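You operate a simulated robot arm through the tools that you are given. There is no shell and no other tool.

Carry out the task below with a simulated two-armed robot. There is one attempt and no reset: what you move stays moved.

Task
Move line 3's station 2 holder to 60 mm and clamp it.
Fine: station switch off first and on again last.

Only the result counts: the job must be done as asked and must still hold three seconds after the hand-in. Knocking over, shifting, dropping, spilling or breaking anything else fails it.

Robot
Two 7-joint arms with fingered hands on one trunk that stands fixed in place. Base frame: the origin is at the foot of the trunk, x ahead of it, y to its left, z up. Lengths are in cm, angles in degrees, forces in N, time in s.
The left shoulder is at [4.1, 18.5, 124.5], the right one opposite. With the tool pointing down near the work surface each hand reaches from about 10 to 80 cm from the base axis, measured 20 degrees to its own side. Payload 4 kg a hand.
The TCP of each hand is the grasp point between the finger pads, 2.6 cm short of the fingertips. In the tool frame z runs along the fingers and y along their closing line. Largest opening 13.2 cm; the body of the gripper starts 7.3 cm behind the TCP. The gripper is a hand of 3 fingers: y runs from the thumb to the fingers, the wrist lies at [0, 0, -22.4] in the tool frame, and closing takes about 1.5 s.
Orientation is told as [roll, pitch, yaw] about the base's x, y, z axes, in that order, counted from this pose: with the fingers straight down and closing along the base's y, the tool's x points along the base's -x, its y along +y and its z along -z.

Tools
- The arms move only by the tool move_arm. It takes "left_rows", "right_rows" or both (then of equal length, played together; a hand with none holds still); each is one flat list of numbers, 7 for each row, row after row: the shift along the tool's x, y, z in mm, then the turn, a rotation vector about the tool's x, y, z in degrees, then the opening, from 0 (shut) to 1 (fully open). In form: [dx, dy, dz, wx, wy, wz, claw, dx, dy, dz, wx, wy, wz, claw, ...]. A call has 1 to 20 rows; each row shifts and turns the commanded pose from where the row before left it, along the tool's axes as they then stand. Each row takes 0.2 s and may step no farther than 5 cm and 8.6 degrees from the row before; otherwise, or with a gripper value out of range, the whole call is refused. Where a pose cannot be reached the arm comes as near as it can. A force on the tool above 40 N (or 10 N above the force at the start of the call, whichever is more), or a blocked arm, ends the call early, and 0.2 s more pass. Each finger travels about 7.2 cm/s and halts on what it meets, pressing with about 32 N; the grip force reading is that of the motor and also rises with nothing between the fingers. The clock runs only during rows and for 0.2 s after the last one: add rows that do not move to give the fingers time. The reply holds the time, the measured pose of the TCP, the force on the tool along the base axes, the opening and the grip force, in the units named above and with some noise, with the torque about the TCP (base axes, N m) and any sound that the robot's microphone picked up.
- Cameras (640 x 400 px; columns grow to the right, rows downward): "scene" is now at [14.84, 2.21, 150.69]; the picture's right is [0.23, -0.97, -0.02], its down [-0.32, -0.06, -0.94] and it looks along [0.92, 0.22, -0.33] (base axes); focal length 214 px, centre (320, 200). "left" rides on the left gripper at [-6.2, 0.3, -9.2] in its tool frame; the picture's right is [-0.05, -1.00, 0.00], its down [0.83, -0.04, -0.56] and it looks along [0.55, -0.03, 0.83] (tool axes); focal length 230 px, centre (320, 200). "right" rides on the right gripper at [6.2, 0.3, -9.2] in its tool frame; the picture's right is [-0.05, 1.00, 0.00], its down [-0.83, -0.04, -0.55] and it looks along [-0.55, -0.03, 0.83] (tool axes); focal length 230 px, centre (320, 200). There is no depth. A picture from a camera that has moved, and an enlarged one, comes with that camera's place and axes in the base frame and with its lens. The place of the scene camera against the robot may be out by one fixed shift of up to 2.5 cm in any direction.
- get_image(camera): a new picture of that camera. No time passes.
- lift_body(by): slides the trunk up (or, below 0, down) by that many cm; the arms and the scene camera ride with it, the base frame stays. It gives what a move gives, with no picture.
- set_grasp(shape, hand): the hand has 3 fingers and takes this shape, open, in about a second: jaw (thumb against the fingers, like two jaws); tri (thumb and two fingers); tip (a fingertip pinch); poke (one finger out to press); point (the index stretched); flat (the hand flat); cup (the hand cupped); fist (a fist). The gripper value then closes the fingers along that shape, each until it touches; the sizes above hold for jaw. It gives what a move gives, with no picture.
- turn_head(pan, tilt): turns the head with the scene camera to pan (to the left, within 86 degrees either way) and tilt (down, from -29 to 69), counted from straight ahead of the robot. It gives what a move gives.
- zoom(camera, box): a new picture of the part [left, top, right, bottom] of that camera's present view, enlarged. No time passes.
- hand_in(): hands the job in; it is judged then, once.

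Places have to be worked out from the pictures, the camera data and where the tool is seen. Open the grippers and draw the arms clear of the work before you hand the job in, unless the task says otherwise.

The tools are called after "Request:" by a JSON object that holds its "api" and its "payload". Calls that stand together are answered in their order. move_arm: Moves the arms, as the interface text tells. Its arguments: {"type":"object","properties":{"left_rows":{"type":"array","items":{"type":"number"}},"right_rows":{"type":"array","items":{"type":"number"}}},"required":[]} The other tools are called the same way: lift_body (by) slides the trunk up or down; set_grasp (shape, hand) gives the hand a shape; turn_head (pan, tilt) turns the head that bears the scene camera; get_image (camera) takes a picture; zoom (camera, box) takes an enlarged picture of a part of a camera's view; hand_in () hands the job in.

At the start:

```text
time: 0.0
left_tcp_pos: [44.7, 19.94, 142.45]
left_tcp_rot: [0.0, 0.0, 0.0]
left_contact_force: [-0.4, -0.2, 0.5]
left_torque: [0.01, 0.0, -0.01]
left_width: 13.17
left_gripper_force: 0.0
left_shape: jaw
right_tcp_pos: [39.6, -12.2, 139.89]
right_tcp_rot: [0.1, 0.0, 0.1]
right_contact_force: [0.6, 0.9, -0.1]
right_torque: [0.01, -0.02, -0.03]
right_width: 13.19
right_gripper_force: 0.1
right_shape: jaw
trunk travel left (down, up): [-27.5, 18.7]
head pan, tilt: [13.2, 14.0]
```

scene: 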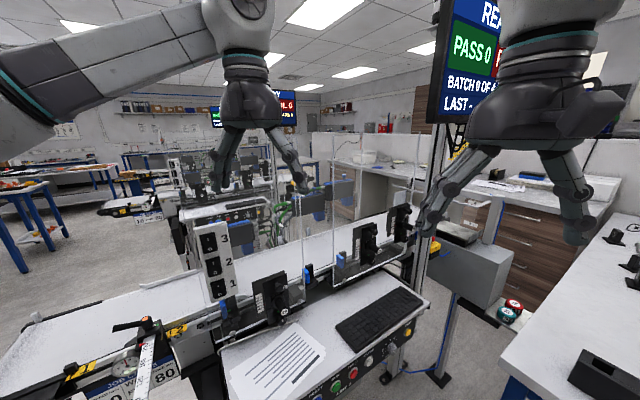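
right: 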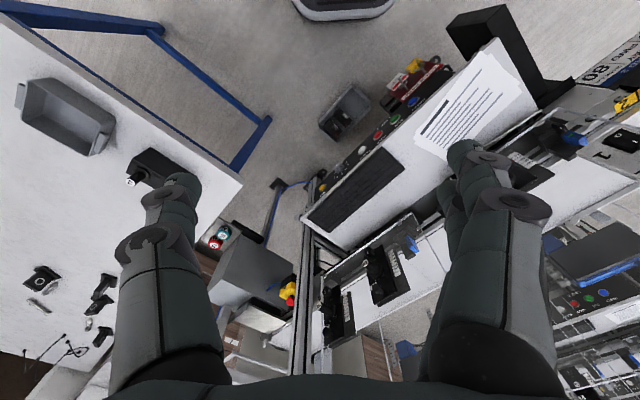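
left: 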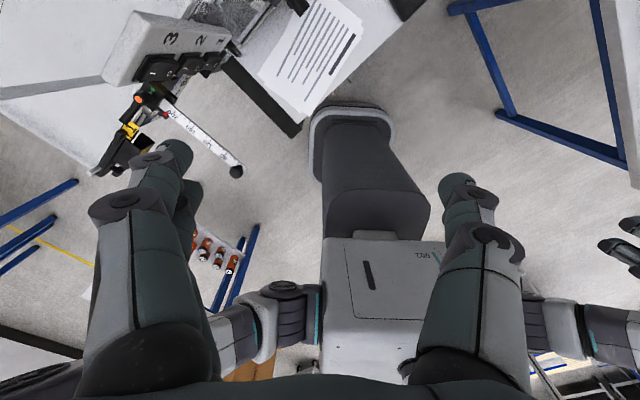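

The scene shows a conveyor with a switch block numbered 1–3 and several holders; I'll look closer at each part before moving anything.

Request:
{"api": "zoom", "payload": {"camera": "scene", "box": [60, 200, 300, 400]}}

Request:
{"api": "zoom", "payload": {"camera": "scene", "box": [220, 180, 440, 320]}}

Request:
{"api": "zoom", "payload": {"camera": "scene", "box": [430, 180, 640, 400]}}

Request:
{"api": "zoom", "payload": {"camera": "scene", "box": [140, 120, 380, 280]}}

```text
2.00 times, centred on (180, 300) of scene
camera zoom: at [14.84, 2.21, 150.69], right [0.23, -0.97, -0.02], down [-0.32, -0.06, -0.94], along [0.92, 0.22, -0.33], focal length 429 px, centre (600, 0)
```

zoom: 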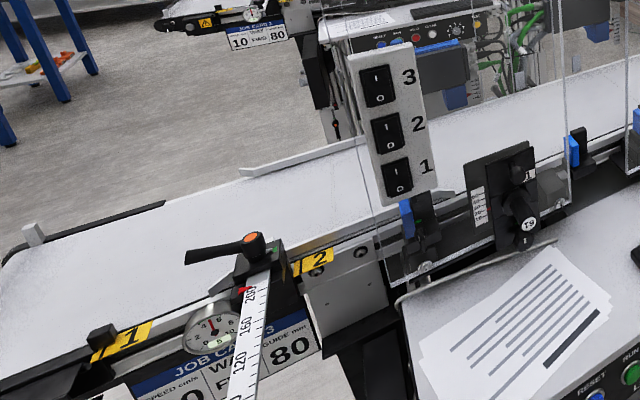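

```text
2.86 times, centred on (330, 250) of scene
camera zoom: at [14.84, 2.21, 150.69], right [0.23, -0.97, -0.02], down [-0.32, -0.06, -0.94], along [0.92, 0.22, -0.33], focal length 613 px, centre (291, 57)
```

zoom: 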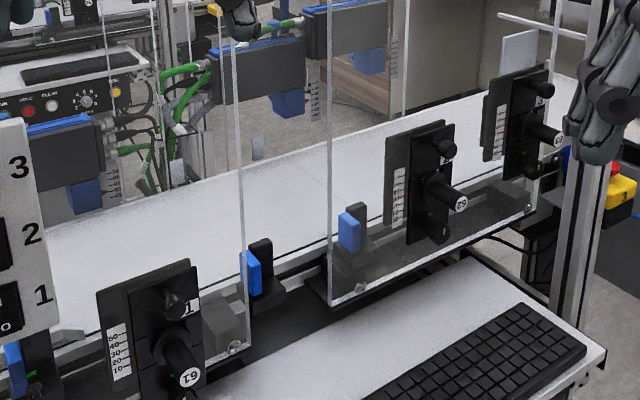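

```text
1.82 times, centred on (535, 290) of scene
camera zoom: at [14.84, 2.21, 150.69], right [0.23, -0.97, -0.02], down [-0.32, -0.06, -0.94], along [0.92, 0.22, -0.33], focal length 390 px, centre (-71, 36)
```

zoom: 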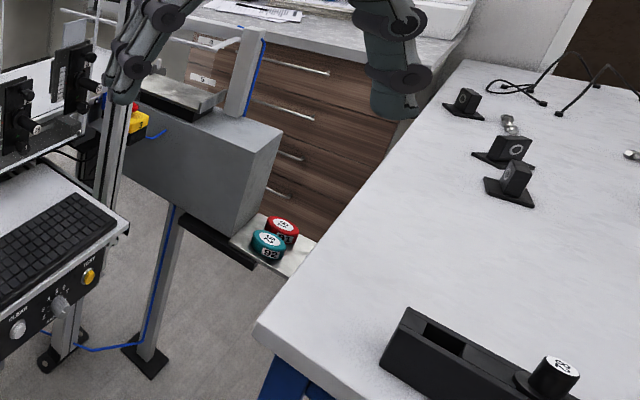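

```text
2.50 times, centred on (260, 200) of scene
camera zoom: at [14.84, 2.21, 150.69], right [0.23, -0.97, -0.02], down [-0.32, -0.06, -0.94], along [0.92, 0.22, -0.33], focal length 536 px, centre (470, 200)
```

zoom: 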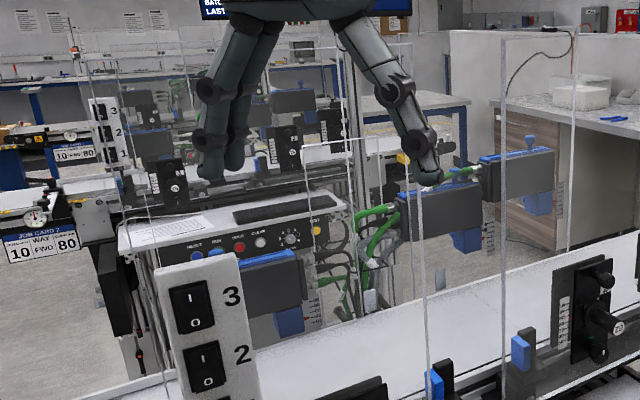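

The near conveyor carries "JOB CARD 3", so it is line 3; I'll zoom tightly on the three near-side holders, the switch block and the screen to read labels.

Request:
{"api": "zoom", "payload": {"camera": "scene", "box": [240, 260, 320, 330]}}

Request:
{"api": "zoom", "payload": {"camera": "scene", "box": [335, 210, 415, 280]}}

Request:
{"api": "zoom", "payload": {"camera": "scene", "box": [375, 190, 445, 250]}}

Request:
{"api": "zoom", "payload": {"camera": "scene", "box": [180, 210, 260, 300]}}

Request:
{"api": "zoom", "payload": {"camera": "scene", "box": [60, 300, 220, 400]}}

Request:
{"api": "zoom", "payload": {"camera": "scene", "box": [430, 0, 520, 130]}}

```text
5.71 times, centred on (280, 295) of scene
camera zoom: at [14.84, 2.21, 150.69], right [0.23, -0.97, -0.02], down [-0.32, -0.06, -0.94], along [0.92, 0.22, -0.33], focal length 1226 px, centre (549, -343)
```

zoom: 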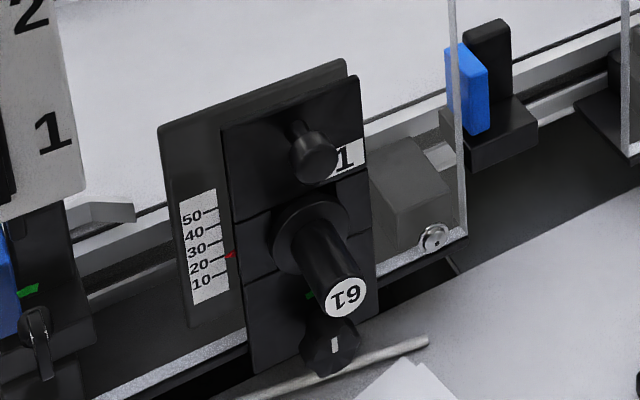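

```text
5.71 times, centred on (375, 245) of scene
camera zoom: at [14.84, 2.21, 150.69], right [0.23, -0.97, -0.02], down [-0.32, -0.06, -0.94], along [0.92, 0.22, -0.33], focal length 1226 px, centre (6, -57)
```

zoom: 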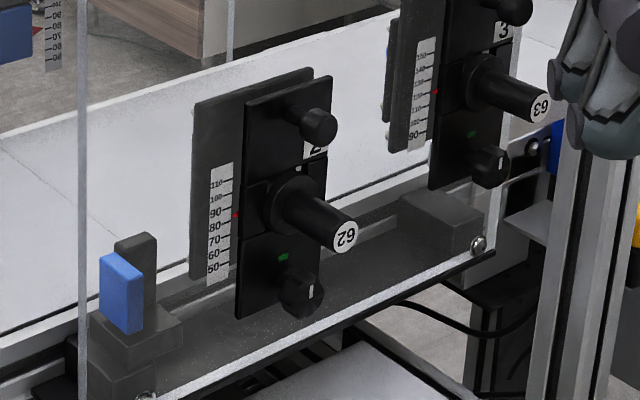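

```text
6.67 times, centred on (410, 220) of scene
camera zoom: at [14.84, 2.21, 150.69], right [0.23, -0.97, -0.02], down [-0.32, -0.06, -0.94], along [0.92, 0.22, -0.33], focal length 1430 px, centre (-280, 67)
```

zoom: 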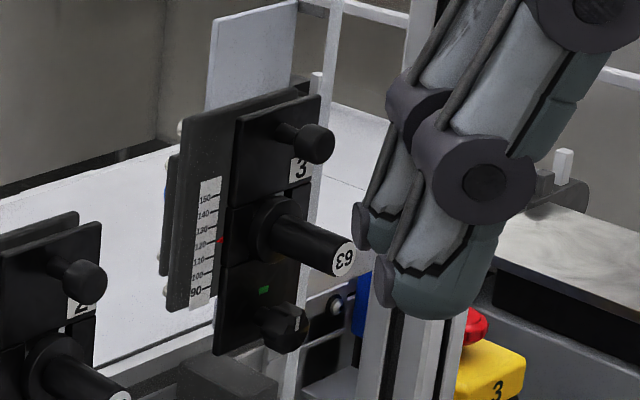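

```text
4.44 times, centred on (220, 255) of scene
camera zoom: at [14.84, 2.21, 150.69], right [0.23, -0.97, -0.02], down [-0.32, -0.06, -0.94], along [0.92, 0.22, -0.33], focal length 953 px, centre (764, -44)
```

zoom: 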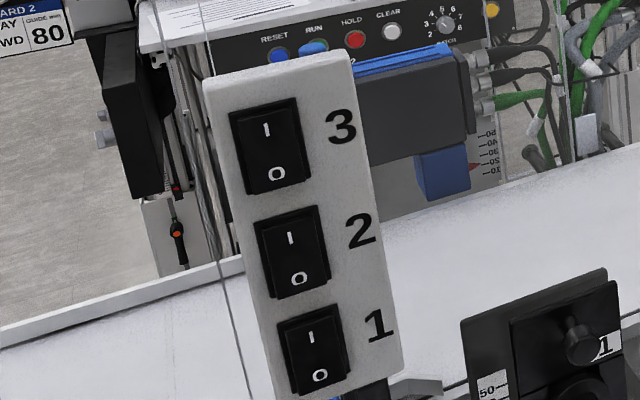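

```text
4.00 times, centred on (140, 350) of scene
camera zoom: at [14.84, 2.21, 150.69], right [0.23, -0.97, -0.02], down [-0.32, -0.06, -0.94], along [0.92, 0.22, -0.33], focal length 858 px, centre (1040, -400)
```

zoom: 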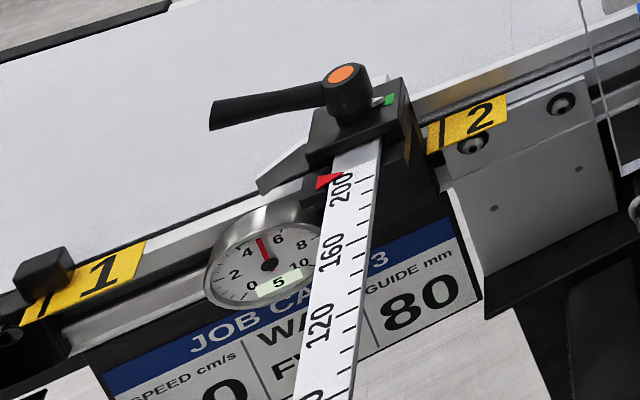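

```text
3.08 times, centred on (475, 65) of scene
camera zoom: at [14.84, 2.21, 150.69], right [0.23, -0.97, -0.02], down [-0.32, -0.06, -0.94], along [0.92, 0.22, -0.33], focal length 660 px, centre (-157, 615)
```

zoom: 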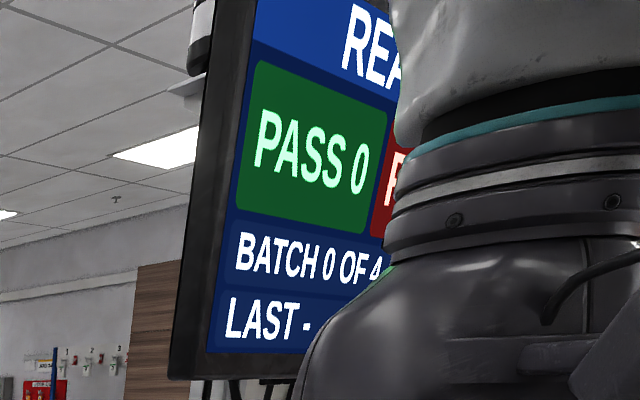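

Station 2's near-side holder (head "62") reads about 86 on a 50–110 scale, with knobs above and below. I'll aim the head directly at the line for better pictures and look at the far-side units too.

Request:
{"api": "turn_head", "payload": {"pan": 0, "tilt": 32}}

Request:
{"api": "get_image", "payload": {"camera": "scene"}}

Request:
{"api": "zoom", "payload": {"camera": "right", "box": [280, 200, 440, 360]}}

Request:
{"api": "zoom", "payload": {"camera": "right", "box": [480, 60, 640, 180]}}

```text
time: 0.8
left_tcp_pos: [44.69, 19.84, 142.46]
left_tcp_rot: [0.0, 0.0, 0.0]
left_contact_force: [-0.2, 1.4, -0.3]
left_torque: [-0.01, 0.0, -0.02]
left_width: 13.19
left_gripper_force: 0.0
left_shape: jaw
right_tcp_pos: [39.61, -12.11, 140.01]
right_tcp_rot: [0.0, 0.0, 0.1]
right_contact_force: [-0.5, -0.2, 0.7]
right_torque: [-0.03, -0.01, 0.0]
right_width: 13.18
right_gripper_force: 0.1
right_shape: jaw
trunk travel left (down, up): [-27.5, 18.7]
head pan, tilt: [0.0, 32.0]
```

```text
taken
camera scene: at [14.44, 0.09, 147.83], right [0.0, -1.0, 0.0], down [-0.6, 0.0, -0.8], along [0.8, 0.0, -0.6], focal length 214 px, centre (320, 200)
```

scene: 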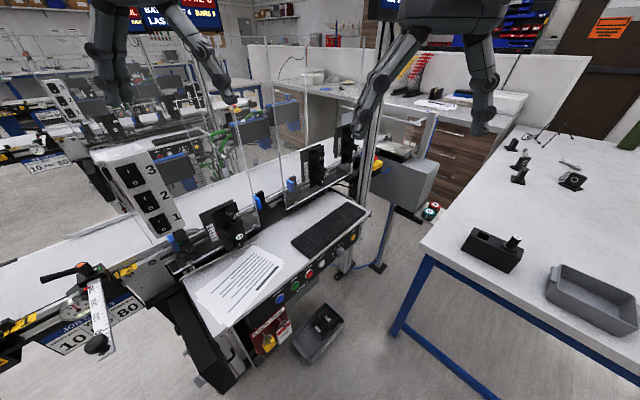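

```text
2.50 times, centred on (360, 280) of right
camera zoom: at [33.42, -11.9, 149.2], right [0.05, 1.0, 0.0], down [0.83, -0.04, 0.55], along [0.55, -0.03, -0.83], focal length 575 px, centre (220, 0)
```

zoom: 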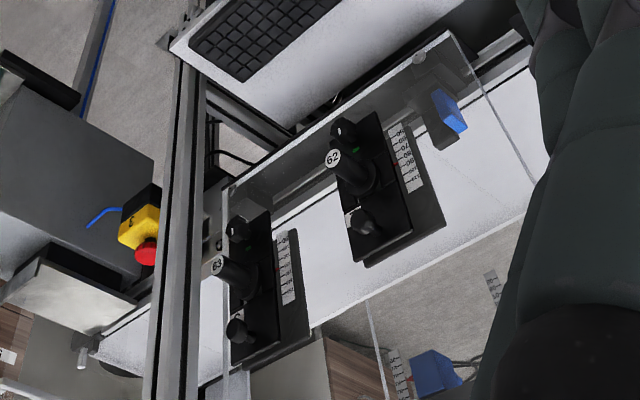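

```text
3.33 times, centred on (560, 120) of right
camera zoom: at [33.42, -11.9, 149.2], right [0.05, 1.0, 0.0], down [0.83, -0.04, 0.55], along [0.55, -0.03, -0.83], focal length 767 px, centre (-480, 467)
```

zoom: 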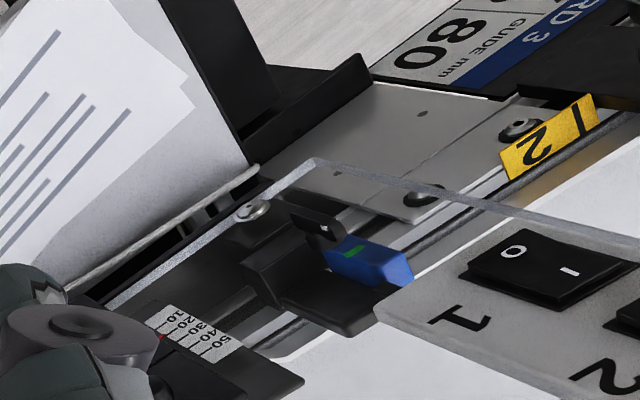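

From here I can see all three stations; I'll zoom on the station 2 holder and the switch block from the new head pose to triangulate against the right hand camera.

Request:
{"api": "zoom", "payload": {"camera": "scene", "box": [280, 130, 380, 210]}}

Request:
{"api": "zoom", "payload": {"camera": "scene", "box": [90, 130, 260, 260]}}

Request:
{"api": "get_image", "payload": {"camera": "right"}}

```text
5.00 times, centred on (330, 170) of scene
camera zoom: at [14.44, 0.09, 147.83], right [0.0, -1.0, 0.0], down [-0.6, 0.0, -0.8], along [0.8, 0.0, -0.6], focal length 1072 px, centre (270, 350)
```

zoom: 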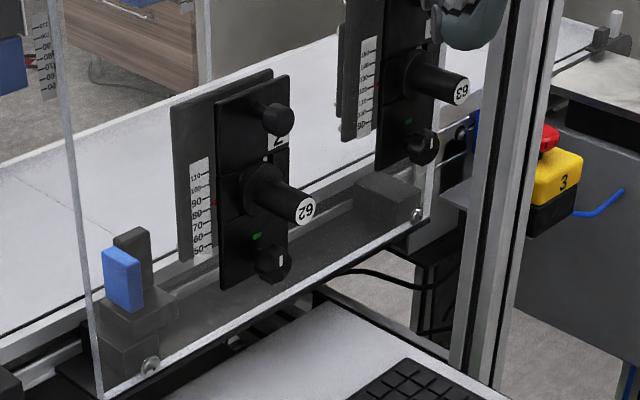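

```text
3.08 times, centred on (175, 195) of scene
camera zoom: at [14.44, 0.09, 147.83], right [0.0, -1.0, 0.0], down [-0.6, 0.0, -0.8], along [0.8, 0.0, -0.6], focal length 660 px, centre (766, 215)
```

zoom: 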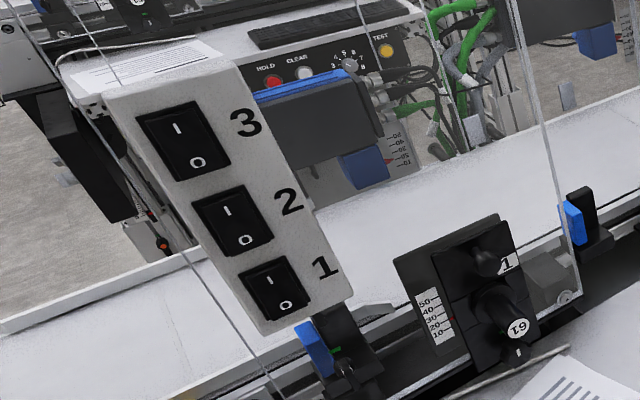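

```text
taken
camera right: at [33.42, -11.9, 149.2], right [0.05, 1.0, 0.0], down [0.83, -0.04, 0.55], along [0.55, -0.03, -0.83], focal length 230 px, centre (320, 200)
```

right: 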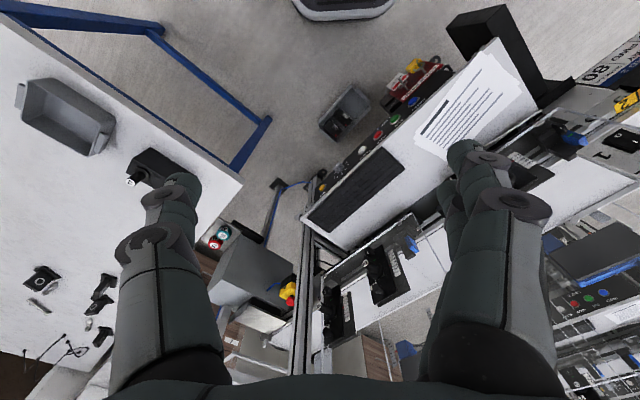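

Triangulating roughly, the station 2 handle is near [80, -2, 109] and the line runs at about 45°, with handles facing toward -x,-y. I'll bring the right hand lower and yaw/pitch it so its camera looks straight at the holder from a distance.

Request:
{"api": "move_arm", "payload": {"right_rows": [-26, -11, 36, 0, 0, 0, 1, -26, -11, 36, 0, 0, 0, 1, -26, -11, 36, 0, 0, 0, 1, -26, -11, 36, 0, 0, 0, 1, -26, -11, 36, 0, 0, 0, 1, -26, -11, 36, 0, 0, 0, 1, -26, -11, 36, 0, 0, 0, 1, 0, 0, 0, 0, 0, -8.5, 1, 0, 0, 0, 0, 0, -8.5, 1, 0, 0, 0, 0, 0, -8.5, 1, 0, 0, 0, 0, 0, -8.5, 1, 0, 0, 0, 0, 0, -8.5, 1, 0, 0, 0, 0, -8.5, 0, 1, 0, 0, 0, 0, -8.5, 0, 1, 0, 0, 0, 0, -8.5, 0, 1, 0, 0, 0, 0, -8.5, 0, 1, 0, 0, 0, 0, -8.5, 0, 1, 0, 0, 0, 0, -8.5, 0, 1]}}

Request:
{"api": "get_image", "payload": {"camera": "right"}}

Request:
{"api": "get_image", "payload": {"camera": "scene"}}

```text
time: 4.6
left_tcp_pos: [44.61, 19.86, 142.31]
left_tcp_rot: [0.0, 0.0, 0.0]
left_contact_force: [0.1, -0.5, -0.3]
left_torque: [0.0, 0.02, 0.01]
left_width: 13.18
left_gripper_force: 0.1
left_shape: jaw
right_tcp_pos: [57.7, -19.97, 114.76]
right_tcp_rot: [0.0, -51.2, 42.5]
right_contact_force: [0.9, -0.3, -0.2]
right_torque: [-0.05, 0.02, -0.01]
right_width: 13.18
right_gripper_force: 0.1
right_shape: jaw
trunk travel left (down, up): [-27.5, 18.7]
head pan, tilt: [0.0, 32.0]
```

```text
taken
camera right: at [49.35, -27.16, 115.77], right [-0.65, 0.76, 0.04], down [0.09, 0.03, 1.0], along [0.75, 0.65, -0.09], focal length 230 px, centre (320, 200)
```

right: 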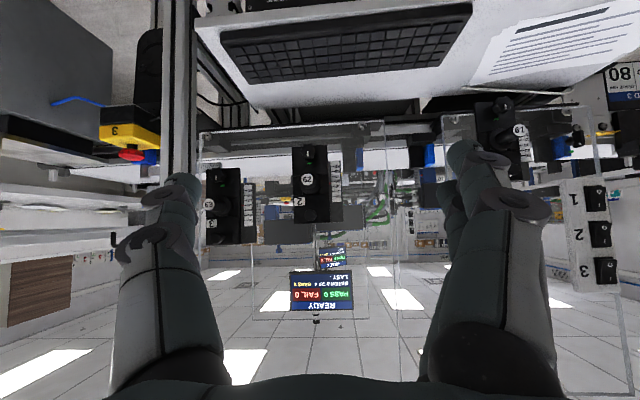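

```text
taken
camera scene: at [14.37, 0.01, 147.83], right [0.0, -1.0, 0.0], down [-0.6, 0.0, -0.8], along [0.8, 0.0, -0.6], focal length 214 px, centre (320, 200)
```

scene: 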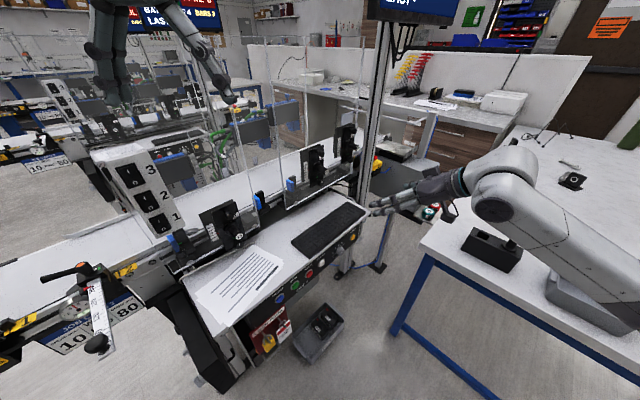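

The right camera now looks squarely (upside-down) at the stations. I'll zoom on station 2's holder and the switch block.

Request:
{"api": "zoom", "payload": {"camera": "right", "box": [275, 130, 365, 230]}}

Request:
{"api": "zoom", "payload": {"camera": "right", "box": [440, 80, 640, 300]}}

Request:
{"api": "zoom", "payload": {"camera": "right", "box": [180, 110, 400, 330]}}

Request:
{"api": "zoom", "payload": {"camera": "scene", "box": [280, 130, 380, 210]}}

```text
4.00 times, centred on (320, 180) of right
camera zoom: at [49.35, -27.16, 115.77], right [-0.65, 0.76, 0.04], down [0.09, 0.03, 1.0], along [0.75, 0.65, -0.09], focal length 920 px, centre (320, 280)
```

zoom: 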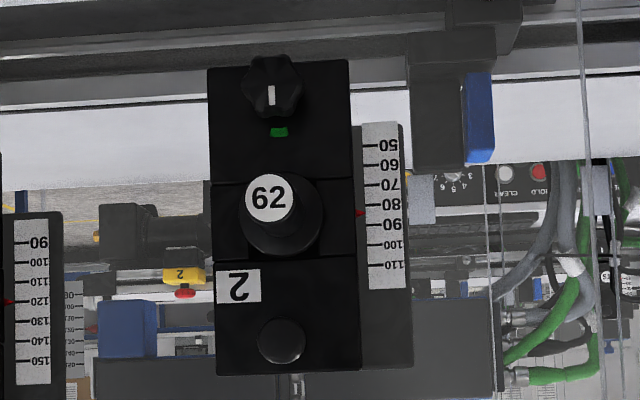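

```text
1.82 times, centred on (540, 190) of right
camera zoom: at [49.35, -27.16, 115.77], right [-0.65, 0.76, 0.04], down [0.09, 0.03, 1.0], along [0.75, 0.65, -0.09], focal length 418 px, centre (-80, 218)
```

zoom: 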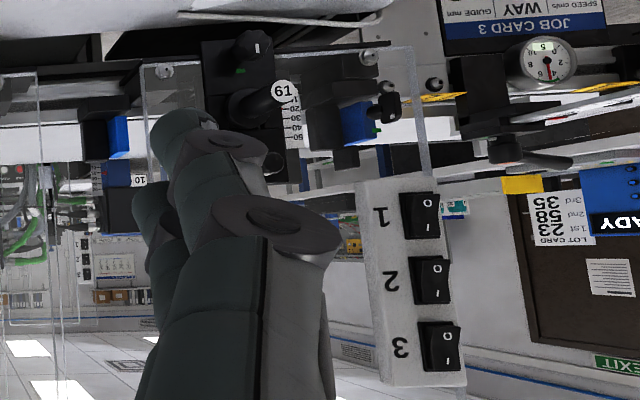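

```text
1.82 times, centred on (290, 220) of right
camera zoom: at [49.35, -27.16, 115.77], right [-0.65, 0.76, 0.04], down [0.09, 0.03, 1.0], along [0.75, 0.65, -0.09], focal length 418 px, centre (374, 164)
```

zoom: 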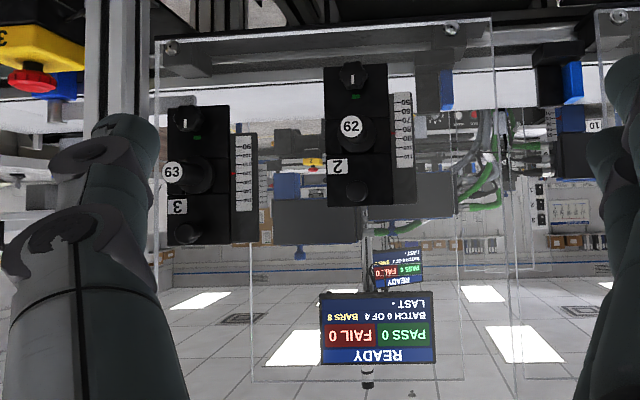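

```text
5.00 times, centred on (330, 170) of scene
camera zoom: at [14.37, 0.01, 147.83], right [0.0, -1.0, 0.0], down [-0.6, 0.0, -0.8], along [0.8, 0.0, -0.6], focal length 1072 px, centre (270, 350)
```

zoom: 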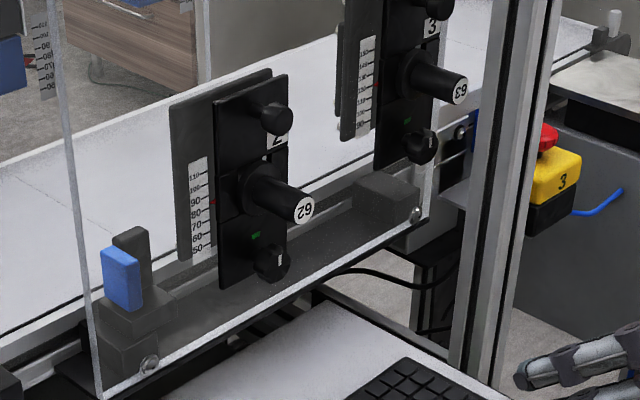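

The scale clearly reads about 84 (50 at the bottom, 110 on top), with a lobed clamp knob at the bottom whose white line points to a green mark, and the switch 2 rocker is near [48, 34.5, 120]. I'll bring the left hand to face the switch block, in poke shape, to look at it.

Request:
{"api": "set_grasp", "payload": {"hand": "left", "shape": "poke"}}

Request:
{"api": "move_arm", "payload": {"left_rows": [22, 14, 35, 0, 0, 0, 1, 22, 14, 35, 0, 0, 0, 1, 22, 14, 35, 0, 0, 0, 1, 0, 0, 0, 0, 0, -8.5, 1, 0, 0, 0, 0, 0, -8.5, 1, 0, 0, 0, 0, 0, -8.5, 1, 0, 0, 0, 0, 0, -8.5, 1, 0, 0, 0, 0, 0, -8.5, 1, 0, 0, 0, 0, -8.5, 0, 1, 0, 0, 0, 0, -8.5, 0, 1, 0, 0, 0, 0, -8.5, 0, 1, 0, 0, 0, 0, -8.5, 0, 1, 0, 0, 0, 0, -8.5, 0, 1]}}

Request:
{"api": "get_image", "payload": {"camera": "left"}}

Request:
{"api": "get_image", "payload": {"camera": "scene"}}

```text
time: 5.5
left_tcp_pos: [44.65, 20.0, 142.37]
left_tcp_rot: [0.1, 0.0, 0.0]
left_contact_force: [-0.8, 0.9, -0.1]
left_torque: [-0.04, 0.01, 0.0]
left_width: 0.01
left_gripper_force: 0.0
left_shape: poke
right_tcp_pos: [57.62, -19.8, 114.69]
right_tcp_rot: [0.1, -50.9, 42.4]
right_contact_force: [0.3, 0.4, -0.4]
right_torque: [0.0, -0.02, -0.02]
right_width: 13.21
right_gripper_force: 0.0
right_shape: jaw
trunk travel left (down, up): [-27.5, 18.7]
head pan, tilt: [0.0, 32.0]
```

```text
time: 8.3
left_tcp_pos: [38.15, 24.0, 131.8]
left_tcp_rot: [0.0, -42.8, 42.4]
left_contact_force: [-0.7, 0.2, 0.4]
left_torque: [0.02, -0.02, -0.01]
left_width: 0.01
left_gripper_force: 0.0
left_shape: poke
right_tcp_pos: [57.58, -19.98, 114.64]
right_tcp_rot: [0.1, -51.0, 42.5]
right_contact_force: [-0.4, -0.1, 0.4]
right_torque: [0.0, -0.05, 0.0]
right_width: 13.2
right_gripper_force: 0.0
right_shape: jaw
trunk travel left (down, up): [-27.5, 18.7]
head pan, tilt: [0.0, 32.0]
```

```text
taken
camera left: at [36.55, 23.05, 142.92], right [0.7, -0.71, 0.04], down [-0.7, -0.7, -0.15], along [0.13, 0.08, -0.99], focal length 230 px, centre (320, 200)
```

left: 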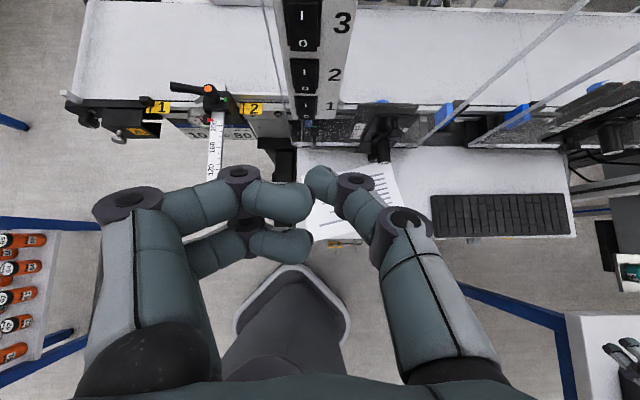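

```text
taken
camera scene: at [14.39, 0.0, 147.83], right [0.0, -1.0, 0.0], down [-0.6, 0.0, -0.8], along [0.8, 0.0, -0.6], focal length 214 px, centre (320, 200)
```

scene: 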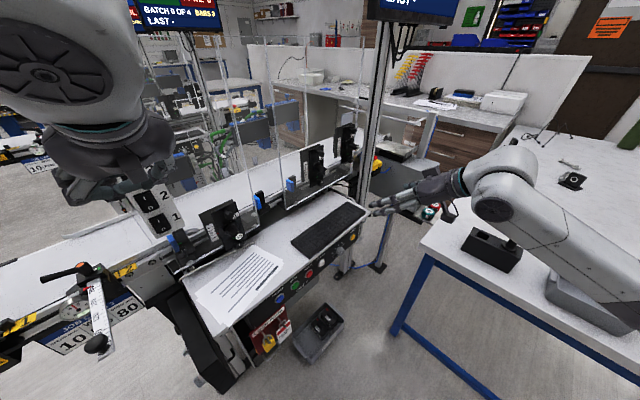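

The hand's poke shape seems to put one finger (right in the picture) forward of the other two near the tool axis. I'll zoom in on the fingertips and the switch block.

Request:
{"api": "zoom", "payload": {"camera": "left", "box": [200, 120, 440, 280]}}

Request:
{"api": "zoom", "payload": {"camera": "left", "box": [260, 0, 380, 130]}}

Request:
{"api": "get_image", "payload": {"camera": "right"}}

```text
2.50 times, centred on (320, 200) of left
camera zoom: at [36.55, 23.05, 142.92], right [0.7, -0.71, 0.04], down [-0.7, -0.7, -0.15], along [0.13, 0.08, -0.99], focal length 575 px, centre (320, 200)
```

zoom: 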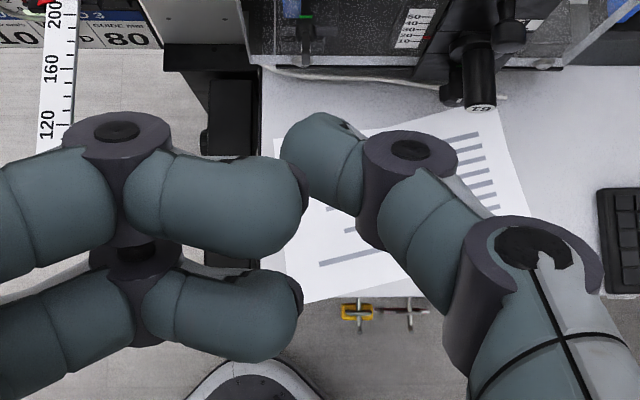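

```text
3.08 times, centred on (320, 65) of left
camera zoom: at [36.55, 23.05, 142.92], right [0.7, -0.71, 0.04], down [-0.7, -0.7, -0.15], along [0.13, 0.08, -0.99], focal length 708 px, centre (320, 615)
```

zoom: 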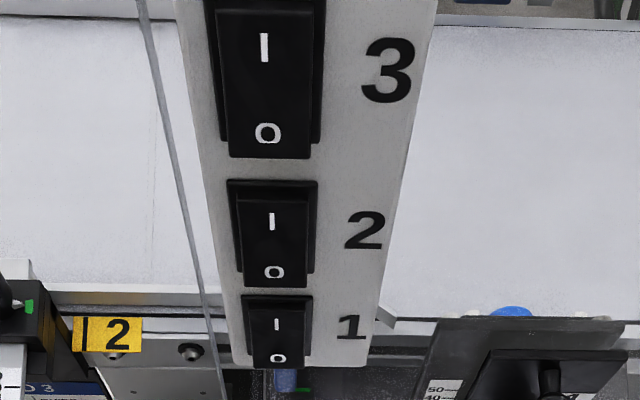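

```text
taken
camera right: at [49.36, -27.19, 115.75], right [-0.65, 0.76, 0.04], down [0.1, 0.03, 0.99], along [0.75, 0.65, -0.09], focal length 230 px, centre (320, 200)
```

right: 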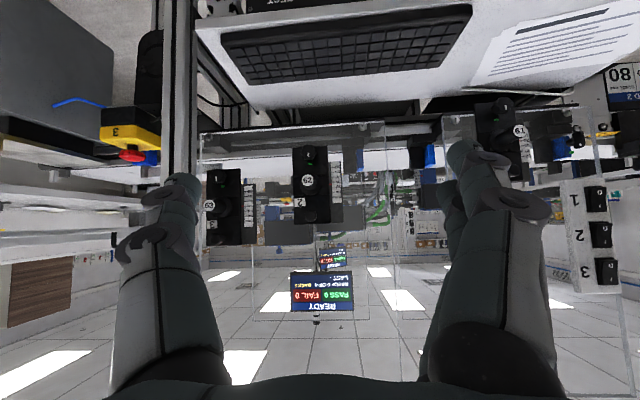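

The rocker of switch 2 is centred at about [48.2, 35.7, 119.3] with its lower "O" half standing out (so it is on). I'll compare the "point" shape to see which gives a cleaner pressing fingertip.

Request:
{"api": "set_grasp", "payload": {"hand": "left", "shape": "point"}}

Request:
{"api": "get_image", "payload": {"camera": "left"}}

```text
time: 9.2
left_tcp_pos: [37.96, 24.07, 131.74]
left_tcp_rot: [0.0, -42.4, 42.5]
left_contact_force: [-0.2, -0.3, -0.4]
left_torque: [0.01, 0.03, -0.03]
left_width: 0.0
left_gripper_force: 0.1
left_shape: point
right_tcp_pos: [57.7, -19.84, 114.72]
right_tcp_rot: [0.1, -51.1, 42.5]
right_contact_force: [0.0, -0.1, 0.1]
right_torque: [-0.02, -0.02, 0.0]
right_width: 13.21
right_gripper_force: 0.0
right_shape: jaw
trunk travel left (down, up): [-27.5, 18.7]
head pan, tilt: [0.0, 32.0]
```

```text
taken
camera left: at [36.62, 23.14, 142.88], right [0.7, -0.71, 0.04], down [-0.7, -0.7, -0.15], along [0.13, 0.08, -0.99], focal length 230 px, centre (320, 200)
```

left: 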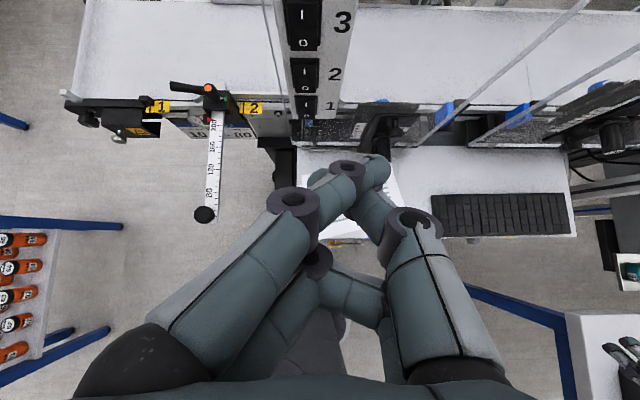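

"Point" sends the tip off to the side; "poke" keeps it near the tool axis, so I'll go back to poke and check what the gripper value does.

Request:
{"api": "set_grasp", "payload": {"hand": "left", "shape": "poke"}}

Request:
{"api": "zoom", "payload": {"camera": "left", "box": [200, 120, 440, 280]}}

Request:
{"api": "move_arm", "payload": {"left_rows": [0, 0, 0, 0, 0, 0, 0, 0, 0, 0, 0, 0, 0, 0, 0, 0, 0, 0, 0, 0, 0, 0, 0, 0, 0, 0, 0, 0, 0, 0, 0, 0, 0, 0, 0]}}

Request:
{"api": "zoom", "payload": {"camera": "left", "box": [200, 120, 440, 280]}}

```text
time: 10.1
left_tcp_pos: [38.05, 24.09, 131.88]
left_tcp_rot: [0.0, -42.3, 42.5]
left_contact_force: [-0.4, 0.1, 0.1]
left_torque: [0.03, -0.01, -0.01]
left_width: 0.05
left_gripper_force: 0.1
left_shape: poke
right_tcp_pos: [57.72, -19.77, 114.65]
right_tcp_rot: [0.1, -51.0, 42.4]
right_contact_force: [-0.1, 0.2, -0.6]
right_torque: [0.0, 0.04, 0.03]
right_width: 13.19
right_gripper_force: 0.1
right_shape: jaw
trunk travel left (down, up): [-27.5, 18.7]
head pan, tilt: [0.0, 32.0]
```

```text
2.50 times, centred on (320, 200) of left
camera zoom: at [36.62, 23.14, 142.88], right [0.7, -0.71, 0.04], down [-0.7, -0.7, -0.15], along [0.13, 0.08, -0.99], focal length 575 px, centre (320, 200)
```

zoom: 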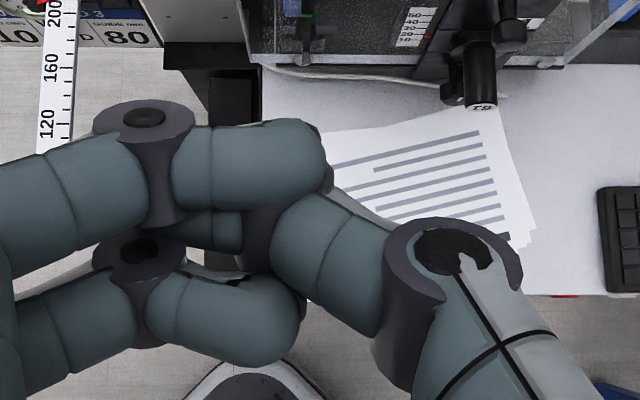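

```text
time: 11.3
left_tcp_pos: [38.07, 24.01, 131.74]
left_tcp_rot: [0.0, -42.4, 42.5]
left_contact_force: [-0.2, -0.4, 0.0]
left_torque: [-0.02, -0.03, -0.02]
left_width: 0.0
left_gripper_force: 0.0
left_shape: poke
right_tcp_pos: [57.66, -19.81, 114.61]
right_tcp_rot: [0.0, -51.0, 42.3]
right_contact_force: [0.5, -0.1, 0.0]
right_torque: [-0.02, -0.03, 0.0]
right_width: 13.21
right_gripper_force: 0.1
right_shape: jaw
trunk travel left (down, up): [-27.5, 18.7]
head pan, tilt: [0.0, 32.0]
```

```text
2.50 times, centred on (320, 200) of left
camera zoom: at [36.61, 23.12, 142.88], right [0.7, -0.71, 0.04], down [-0.7, -0.7, -0.15], along [0.13, 0.08, -0.99], focal length 575 px, centre (320, 200)
```

zoom: 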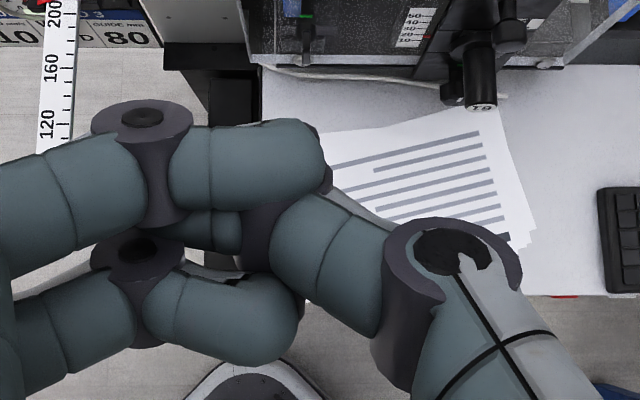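

Now I'll apply value 1 in the poke shape for a second to see whether the single finger extends further.

Request:
{"api": "move_arm", "payload": {"left_rows": [0, 0, 0, 0, 0, 0, 1, 0, 0, 0, 0, 0, 0, 1, 0, 0, 0, 0, 0, 0, 1, 0, 0, 0, 0, 0, 0, 1, 0, 0, 0, 0, 0, 0, 1, 0, 0, 0, 0, 0, 0, 1, 0, 0, 0, 0, 0, 0, 1, 0, 0, 0, 0, 0, 0, 1]}}

Request:
{"api": "zoom", "payload": {"camera": "left", "box": [200, 120, 440, 280]}}

Request:
{"api": "zoom", "payload": {"camera": "scene", "box": [40, 100, 240, 260]}}

```text
time: 13.1
left_tcp_pos: [38.1, 24.02, 131.79]
left_tcp_rot: [0.0, -42.6, 42.5]
left_contact_force: [0.5, 0.7, 0.0]
left_torque: [-0.03, 0.0, 0.03]
left_width: 0.0
left_gripper_force: 0.0
left_shape: poke
right_tcp_pos: [57.75, -19.77, 114.65]
right_tcp_rot: [0.1, -51.0, 42.4]
right_contact_force: [-0.5, 0.0, -1.0]
right_torque: [-0.03, 0.0, 0.01]
right_width: 13.17
right_gripper_force: 0.0
right_shape: jaw
trunk travel left (down, up): [-27.5, 18.7]
head pan, tilt: [0.0, 32.0]
```

```text
2.50 times, centred on (320, 200) of left
camera zoom: at [36.61, 23.13, 142.88], right [0.7, -0.71, 0.04], down [-0.7, -0.7, -0.15], along [0.13, 0.08, -0.99], focal length 575 px, centre (320, 200)
```

zoom: 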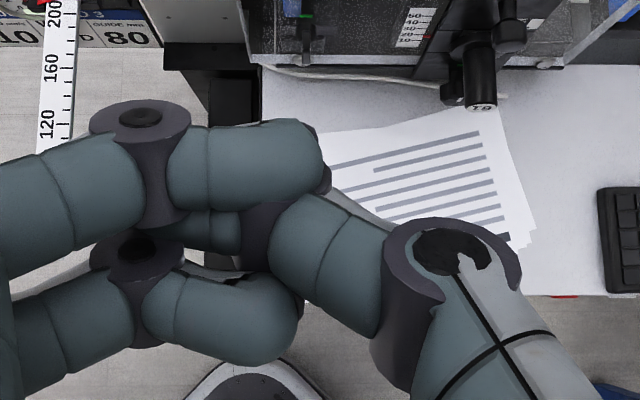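

```text
2.50 times, centred on (140, 180) of scene
camera zoom: at [14.44, 0.08, 147.82], right [0.0, -1.0, 0.0], down [-0.6, 0.0, -0.8], along [0.8, 0.0, -0.6], focal length 536 px, centre (770, 250)
```

zoom: 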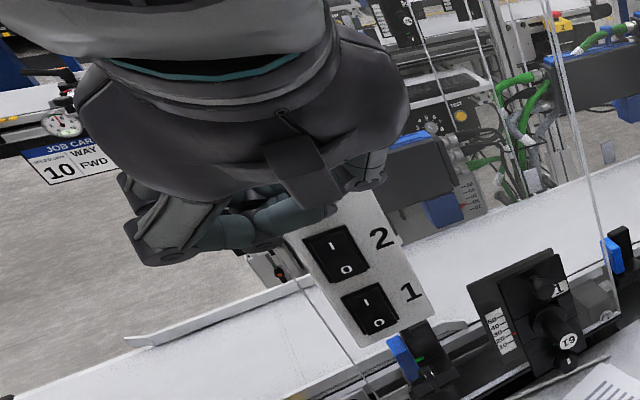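

The poke shape tangled when entered from "point". I'll reset through open jaw and re-enter poke, then check the fingertip picture again.

Request:
{"api": "set_grasp", "payload": {"hand": "left", "shape": "jaw"}}

Request:
{"api": "move_arm", "payload": {"left_rows": [0, 0, 0, 0, 0, 0, 1, 0, 0, 0, 0, 0, 0, 1, 0, 0, 0, 0, 0, 0, 1, 0, 0, 0, 0, 0, 0, 1, 0, 0, 0, 0, 0, 0, 1]}}

Request:
{"api": "get_image", "payload": {"camera": "left"}}

Request:
{"api": "set_grasp", "payload": {"hand": "left", "shape": "poke"}}

Request:
{"api": "move_arm", "payload": {"left_rows": [0, 0, 0, 0, 0, 0, 1, 0, 0, 0, 0, 0, 0, 1, 0, 0, 0, 0, 0, 0, 1, 0, 0, 0, 0, 0, 0, 1, 0, 0, 0, 0, 0, 0, 1]}}

Request:
{"api": "get_image", "payload": {"camera": "left"}}

```text
time: 14.0
left_tcp_pos: [38.22, 24.11, 131.74]
left_tcp_rot: [0.0, -42.5, 42.5]
left_contact_force: [0.9, 1.0, 0.5]
left_torque: [0.01, 0.0, -0.02]
left_width: 13.17
left_gripper_force: 0.0
left_shape: jaw
right_tcp_pos: [57.81, -19.89, 114.61]
right_tcp_rot: [0.1, -51.1, 42.4]
right_contact_force: [0.6, -0.3, 0.8]
right_torque: [-0.01, 0.01, 0.0]
right_width: 13.19
right_gripper_force: 0.1
right_shape: jaw
trunk travel left (down, up): [-27.5, 18.7]
head pan, tilt: [0.0, 32.0]
```

```text
time: 15.2
left_tcp_pos: [38.02, 24.16, 131.78]
left_tcp_rot: [0.0, -42.4, 42.5]
left_contact_force: [0.2, -0.8, 0.2]
left_torque: [-0.01, -0.01, -0.01]
left_width: 13.18
left_gripper_force: 0.0
left_shape: jaw
right_tcp_pos: [57.79, -19.75, 114.61]
right_tcp_rot: [0.2, -51.0, 42.4]
right_contact_force: [0.4, -0.3, 0.0]
right_torque: [0.01, 0.01, 0.0]
right_width: 13.19
right_gripper_force: 0.1
right_shape: jaw
trunk travel left (down, up): [-27.5, 18.7]
head pan, tilt: [0.0, 32.0]
```

```text
taken
camera left: at [36.61, 23.13, 142.88], right [0.7, -0.71, 0.04], down [-0.7, -0.7, -0.15], along [0.13, 0.08, -0.99], focal length 230 px, centre (320, 200)
```

left: 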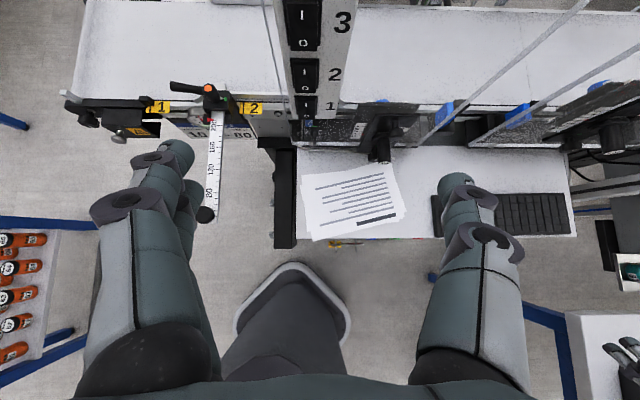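

```text
time: 16.1
left_tcp_pos: [38.04, 23.98, 131.69]
left_tcp_rot: [0.0, -42.5, 42.5]
left_contact_force: [0.5, -0.5, 0.0]
left_torque: [0.02, 0.01, -0.01]
left_width: 0.01
left_gripper_force: 0.0
left_shape: poke
right_tcp_pos: [57.75, -19.78, 114.58]
right_tcp_rot: [0.1, -51.0, 42.4]
right_contact_force: [0.5, 0.0, 0.2]
right_torque: [0.0, 0.01, -0.01]
right_width: 13.18
right_gripper_force: 0.0
right_shape: jaw
trunk travel left (down, up): [-27.5, 18.7]
head pan, tilt: [0.0, 32.0]
```

```text
time: 17.3
left_tcp_pos: [38.12, 24.01, 131.93]
left_tcp_rot: [0.1, -42.5, 42.6]
left_contact_force: [-0.1, -0.2, 0.0]
left_torque: [0.02, -0.02, 0.0]
left_width: 0.0
left_gripper_force: 0.0
left_shape: poke
right_tcp_pos: [57.69, -19.83, 114.61]
right_tcp_rot: [0.1, -51.0, 42.4]
right_contact_force: [-0.9, -0.6, -0.3]
right_torque: [-0.01, -0.02, 0.05]
right_width: 13.17
right_gripper_force: 0.1
right_shape: jaw
trunk travel left (down, up): [-27.5, 18.7]
head pan, tilt: [0.0, 32.0]
```

```text
taken
camera left: at [36.61, 23.13, 142.88], right [0.7, -0.71, 0.04], down [-0.7, -0.7, -0.15], along [0.13, 0.08, -0.99], focal length 230 px, centre (320, 200)
```

left: 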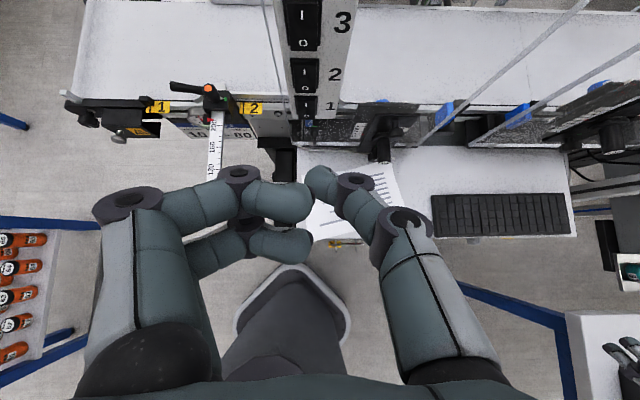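

Entered from jaw, poke puts the thumb tip on the tool axis about 3 cm ahead of the TCP. I'll pitch the left hand to about -60° and bring the tip about 5 cm in front of the O half of switch 2.

Request:
{"api": "move_arm", "payload": {"left_rows": [0, 0, 0, 0, -8.6, 0, 1, 0, 0, 0, 0, -8.6, 0, 1, 17.6, 4.4, 32.4, 0, 0, 0, 1, 17.6, 4.4, 32.4, 0, 0, 0, 1, 17.6, 4.4, 32.4, 0, 0, 0, 1, 17.6, 4.4, 32.4, 0, 0, 0, 1, 0, 0, 0, 0, 0, 0, 1]}}

Request:
{"api": "get_image", "payload": {"camera": "left"}}

Request:
{"api": "get_image", "payload": {"camera": "right"}}

Request:
{"api": "get_image", "payload": {"camera": "scene"}}

```text
time: 18.9
left_tcp_pos: [42.67, 30.43, 119.3]
left_tcp_rot: [0.1, -59.8, 42.5]
left_contact_force: [-0.9, -0.1, -0.1]
left_torque: [0.02, -0.03, 0.01]
left_width: 0.01
left_gripper_force: 0.0
left_shape: poke
right_tcp_pos: [57.65, -19.88, 114.72]
right_tcp_rot: [0.1, -51.0, 42.4]
right_contact_force: [0.2, -0.2, -0.2]
right_torque: [-0.01, 0.02, 0.03]
right_width: 13.19
right_gripper_force: 0.0
right_shape: jaw
trunk travel left (down, up): [-27.5, 18.7]
head pan, tilt: [0.0, 32.0]
```

```text
taken
camera left: at [38.76, 27.4, 129.37], right [0.69, -0.72, 0.04], down [-0.63, -0.64, -0.44], along [0.34, 0.28, -0.9], focal length 230 px, centre (320, 200)
```

left: 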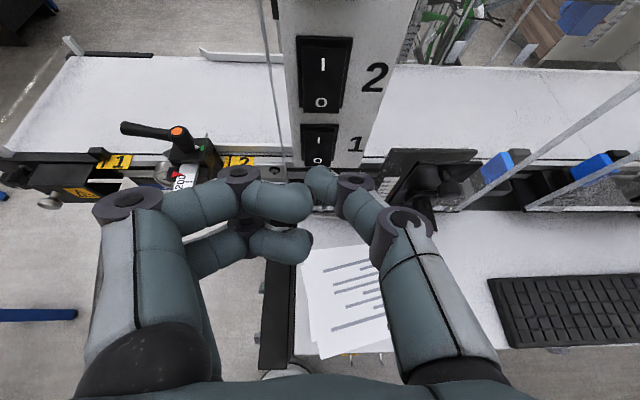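

```text
taken
camera right: at [49.34, -27.21, 115.76], right [-0.65, 0.76, 0.04], down [0.1, 0.03, 0.99], along [0.75, 0.65, -0.09], focal length 230 px, centre (320, 200)
```

right: 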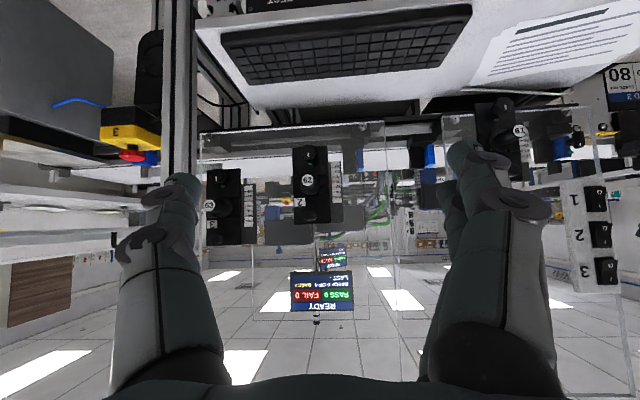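

```text
taken
camera scene: at [14.36, -0.04, 147.84], right [0.0, -1.0, 0.0], down [-0.6, 0.0, -0.8], along [0.8, 0.0, -0.6], focal length 214 px, centre (320, 200)
```

scene: 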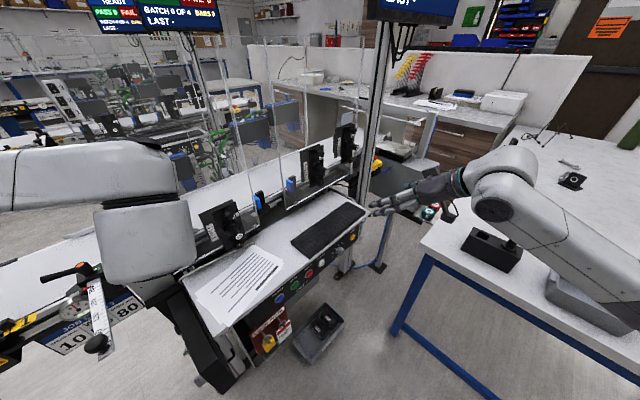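

The fingertip is in front of the block; I'll zoom on both cameras to fix the height of the O half and the fingertip before pressing.

Request:
{"api": "zoom", "payload": {"camera": "right", "box": [540, 170, 640, 300]}}

Request:
{"api": "zoom", "payload": {"camera": "left", "box": [240, 20, 400, 220]}}

```text
3.08 times, centred on (590, 235) of right
camera zoom: at [49.34, -27.21, 115.76], right [-0.65, 0.76, 0.04], down [0.1, 0.03, 0.99], along [0.75, 0.65, -0.09], focal length 708 px, centre (-511, 92)
```

zoom: 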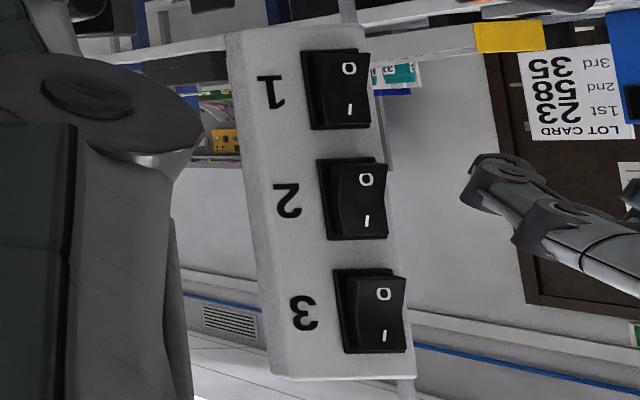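

```text
2.00 times, centred on (320, 120) of left
camera zoom: at [38.76, 27.4, 129.37], right [0.69, -0.72, 0.04], down [-0.63, -0.64, -0.44], along [0.34, 0.28, -0.9], focal length 460 px, centre (320, 360)
```

zoom: 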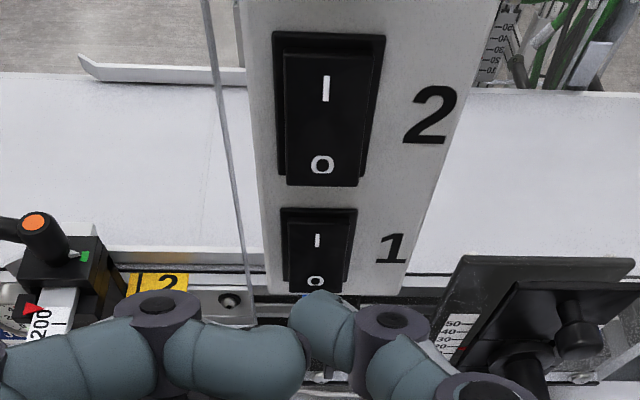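

The O half sits at about [47.5, 35.3, 119.0] and the thumb tip around [44.5, 32.1, 118.4]. I'll advance 3 cm horizontally with a slight rise and check again.

Request:
{"api": "move_arm", "payload": {"left_rows": [-9, 0, 12, 0, 0, 0, 1, -9, 0, 12, 0, 0, 0, 1, 0, 0, 0, 0, 0, 0, 1]}}

Request:
{"api": "zoom", "payload": {"camera": "left", "box": [240, 20, 400, 220]}}

Request:
{"api": "zoom", "payload": {"camera": "right", "box": [540, 170, 640, 300]}}

```text
time: 19.7
left_tcp_pos: [44.69, 32.52, 119.55]
left_tcp_rot: [0.0, -59.6, 42.5]
left_contact_force: [1.2, -0.6, -0.2]
left_torque: [-0.01, 0.0, 0.01]
left_width: 0.0
left_gripper_force: 0.1
left_shape: poke
right_tcp_pos: [57.73, -19.74, 114.71]
right_tcp_rot: [0.1, -51.0, 42.4]
right_contact_force: [-0.6, -0.1, -0.4]
right_torque: [0.02, 0.02, -0.01]
right_width: 13.18
right_gripper_force: 0.0
right_shape: jaw
trunk travel left (down, up): [-27.5, 18.7]
head pan, tilt: [0.0, 32.0]
```

```text
2.00 times, centred on (320, 120) of left
camera zoom: at [40.9, 29.39, 129.63], right [0.69, -0.72, 0.04], down [-0.63, -0.64, -0.44], along [0.34, 0.28, -0.9], focal length 460 px, centre (320, 360)
```

zoom: 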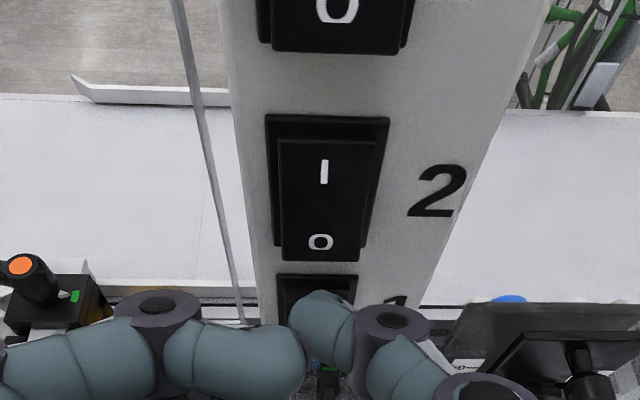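

```text
3.08 times, centred on (590, 235) of right
camera zoom: at [49.4, -27.14, 115.74], right [-0.65, 0.76, 0.04], down [0.1, 0.03, 0.99], along [0.75, 0.65, -0.09], focal length 708 px, centre (-511, 92)
```

zoom: 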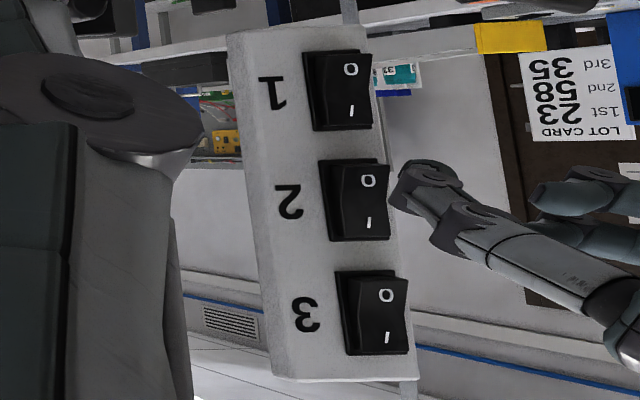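

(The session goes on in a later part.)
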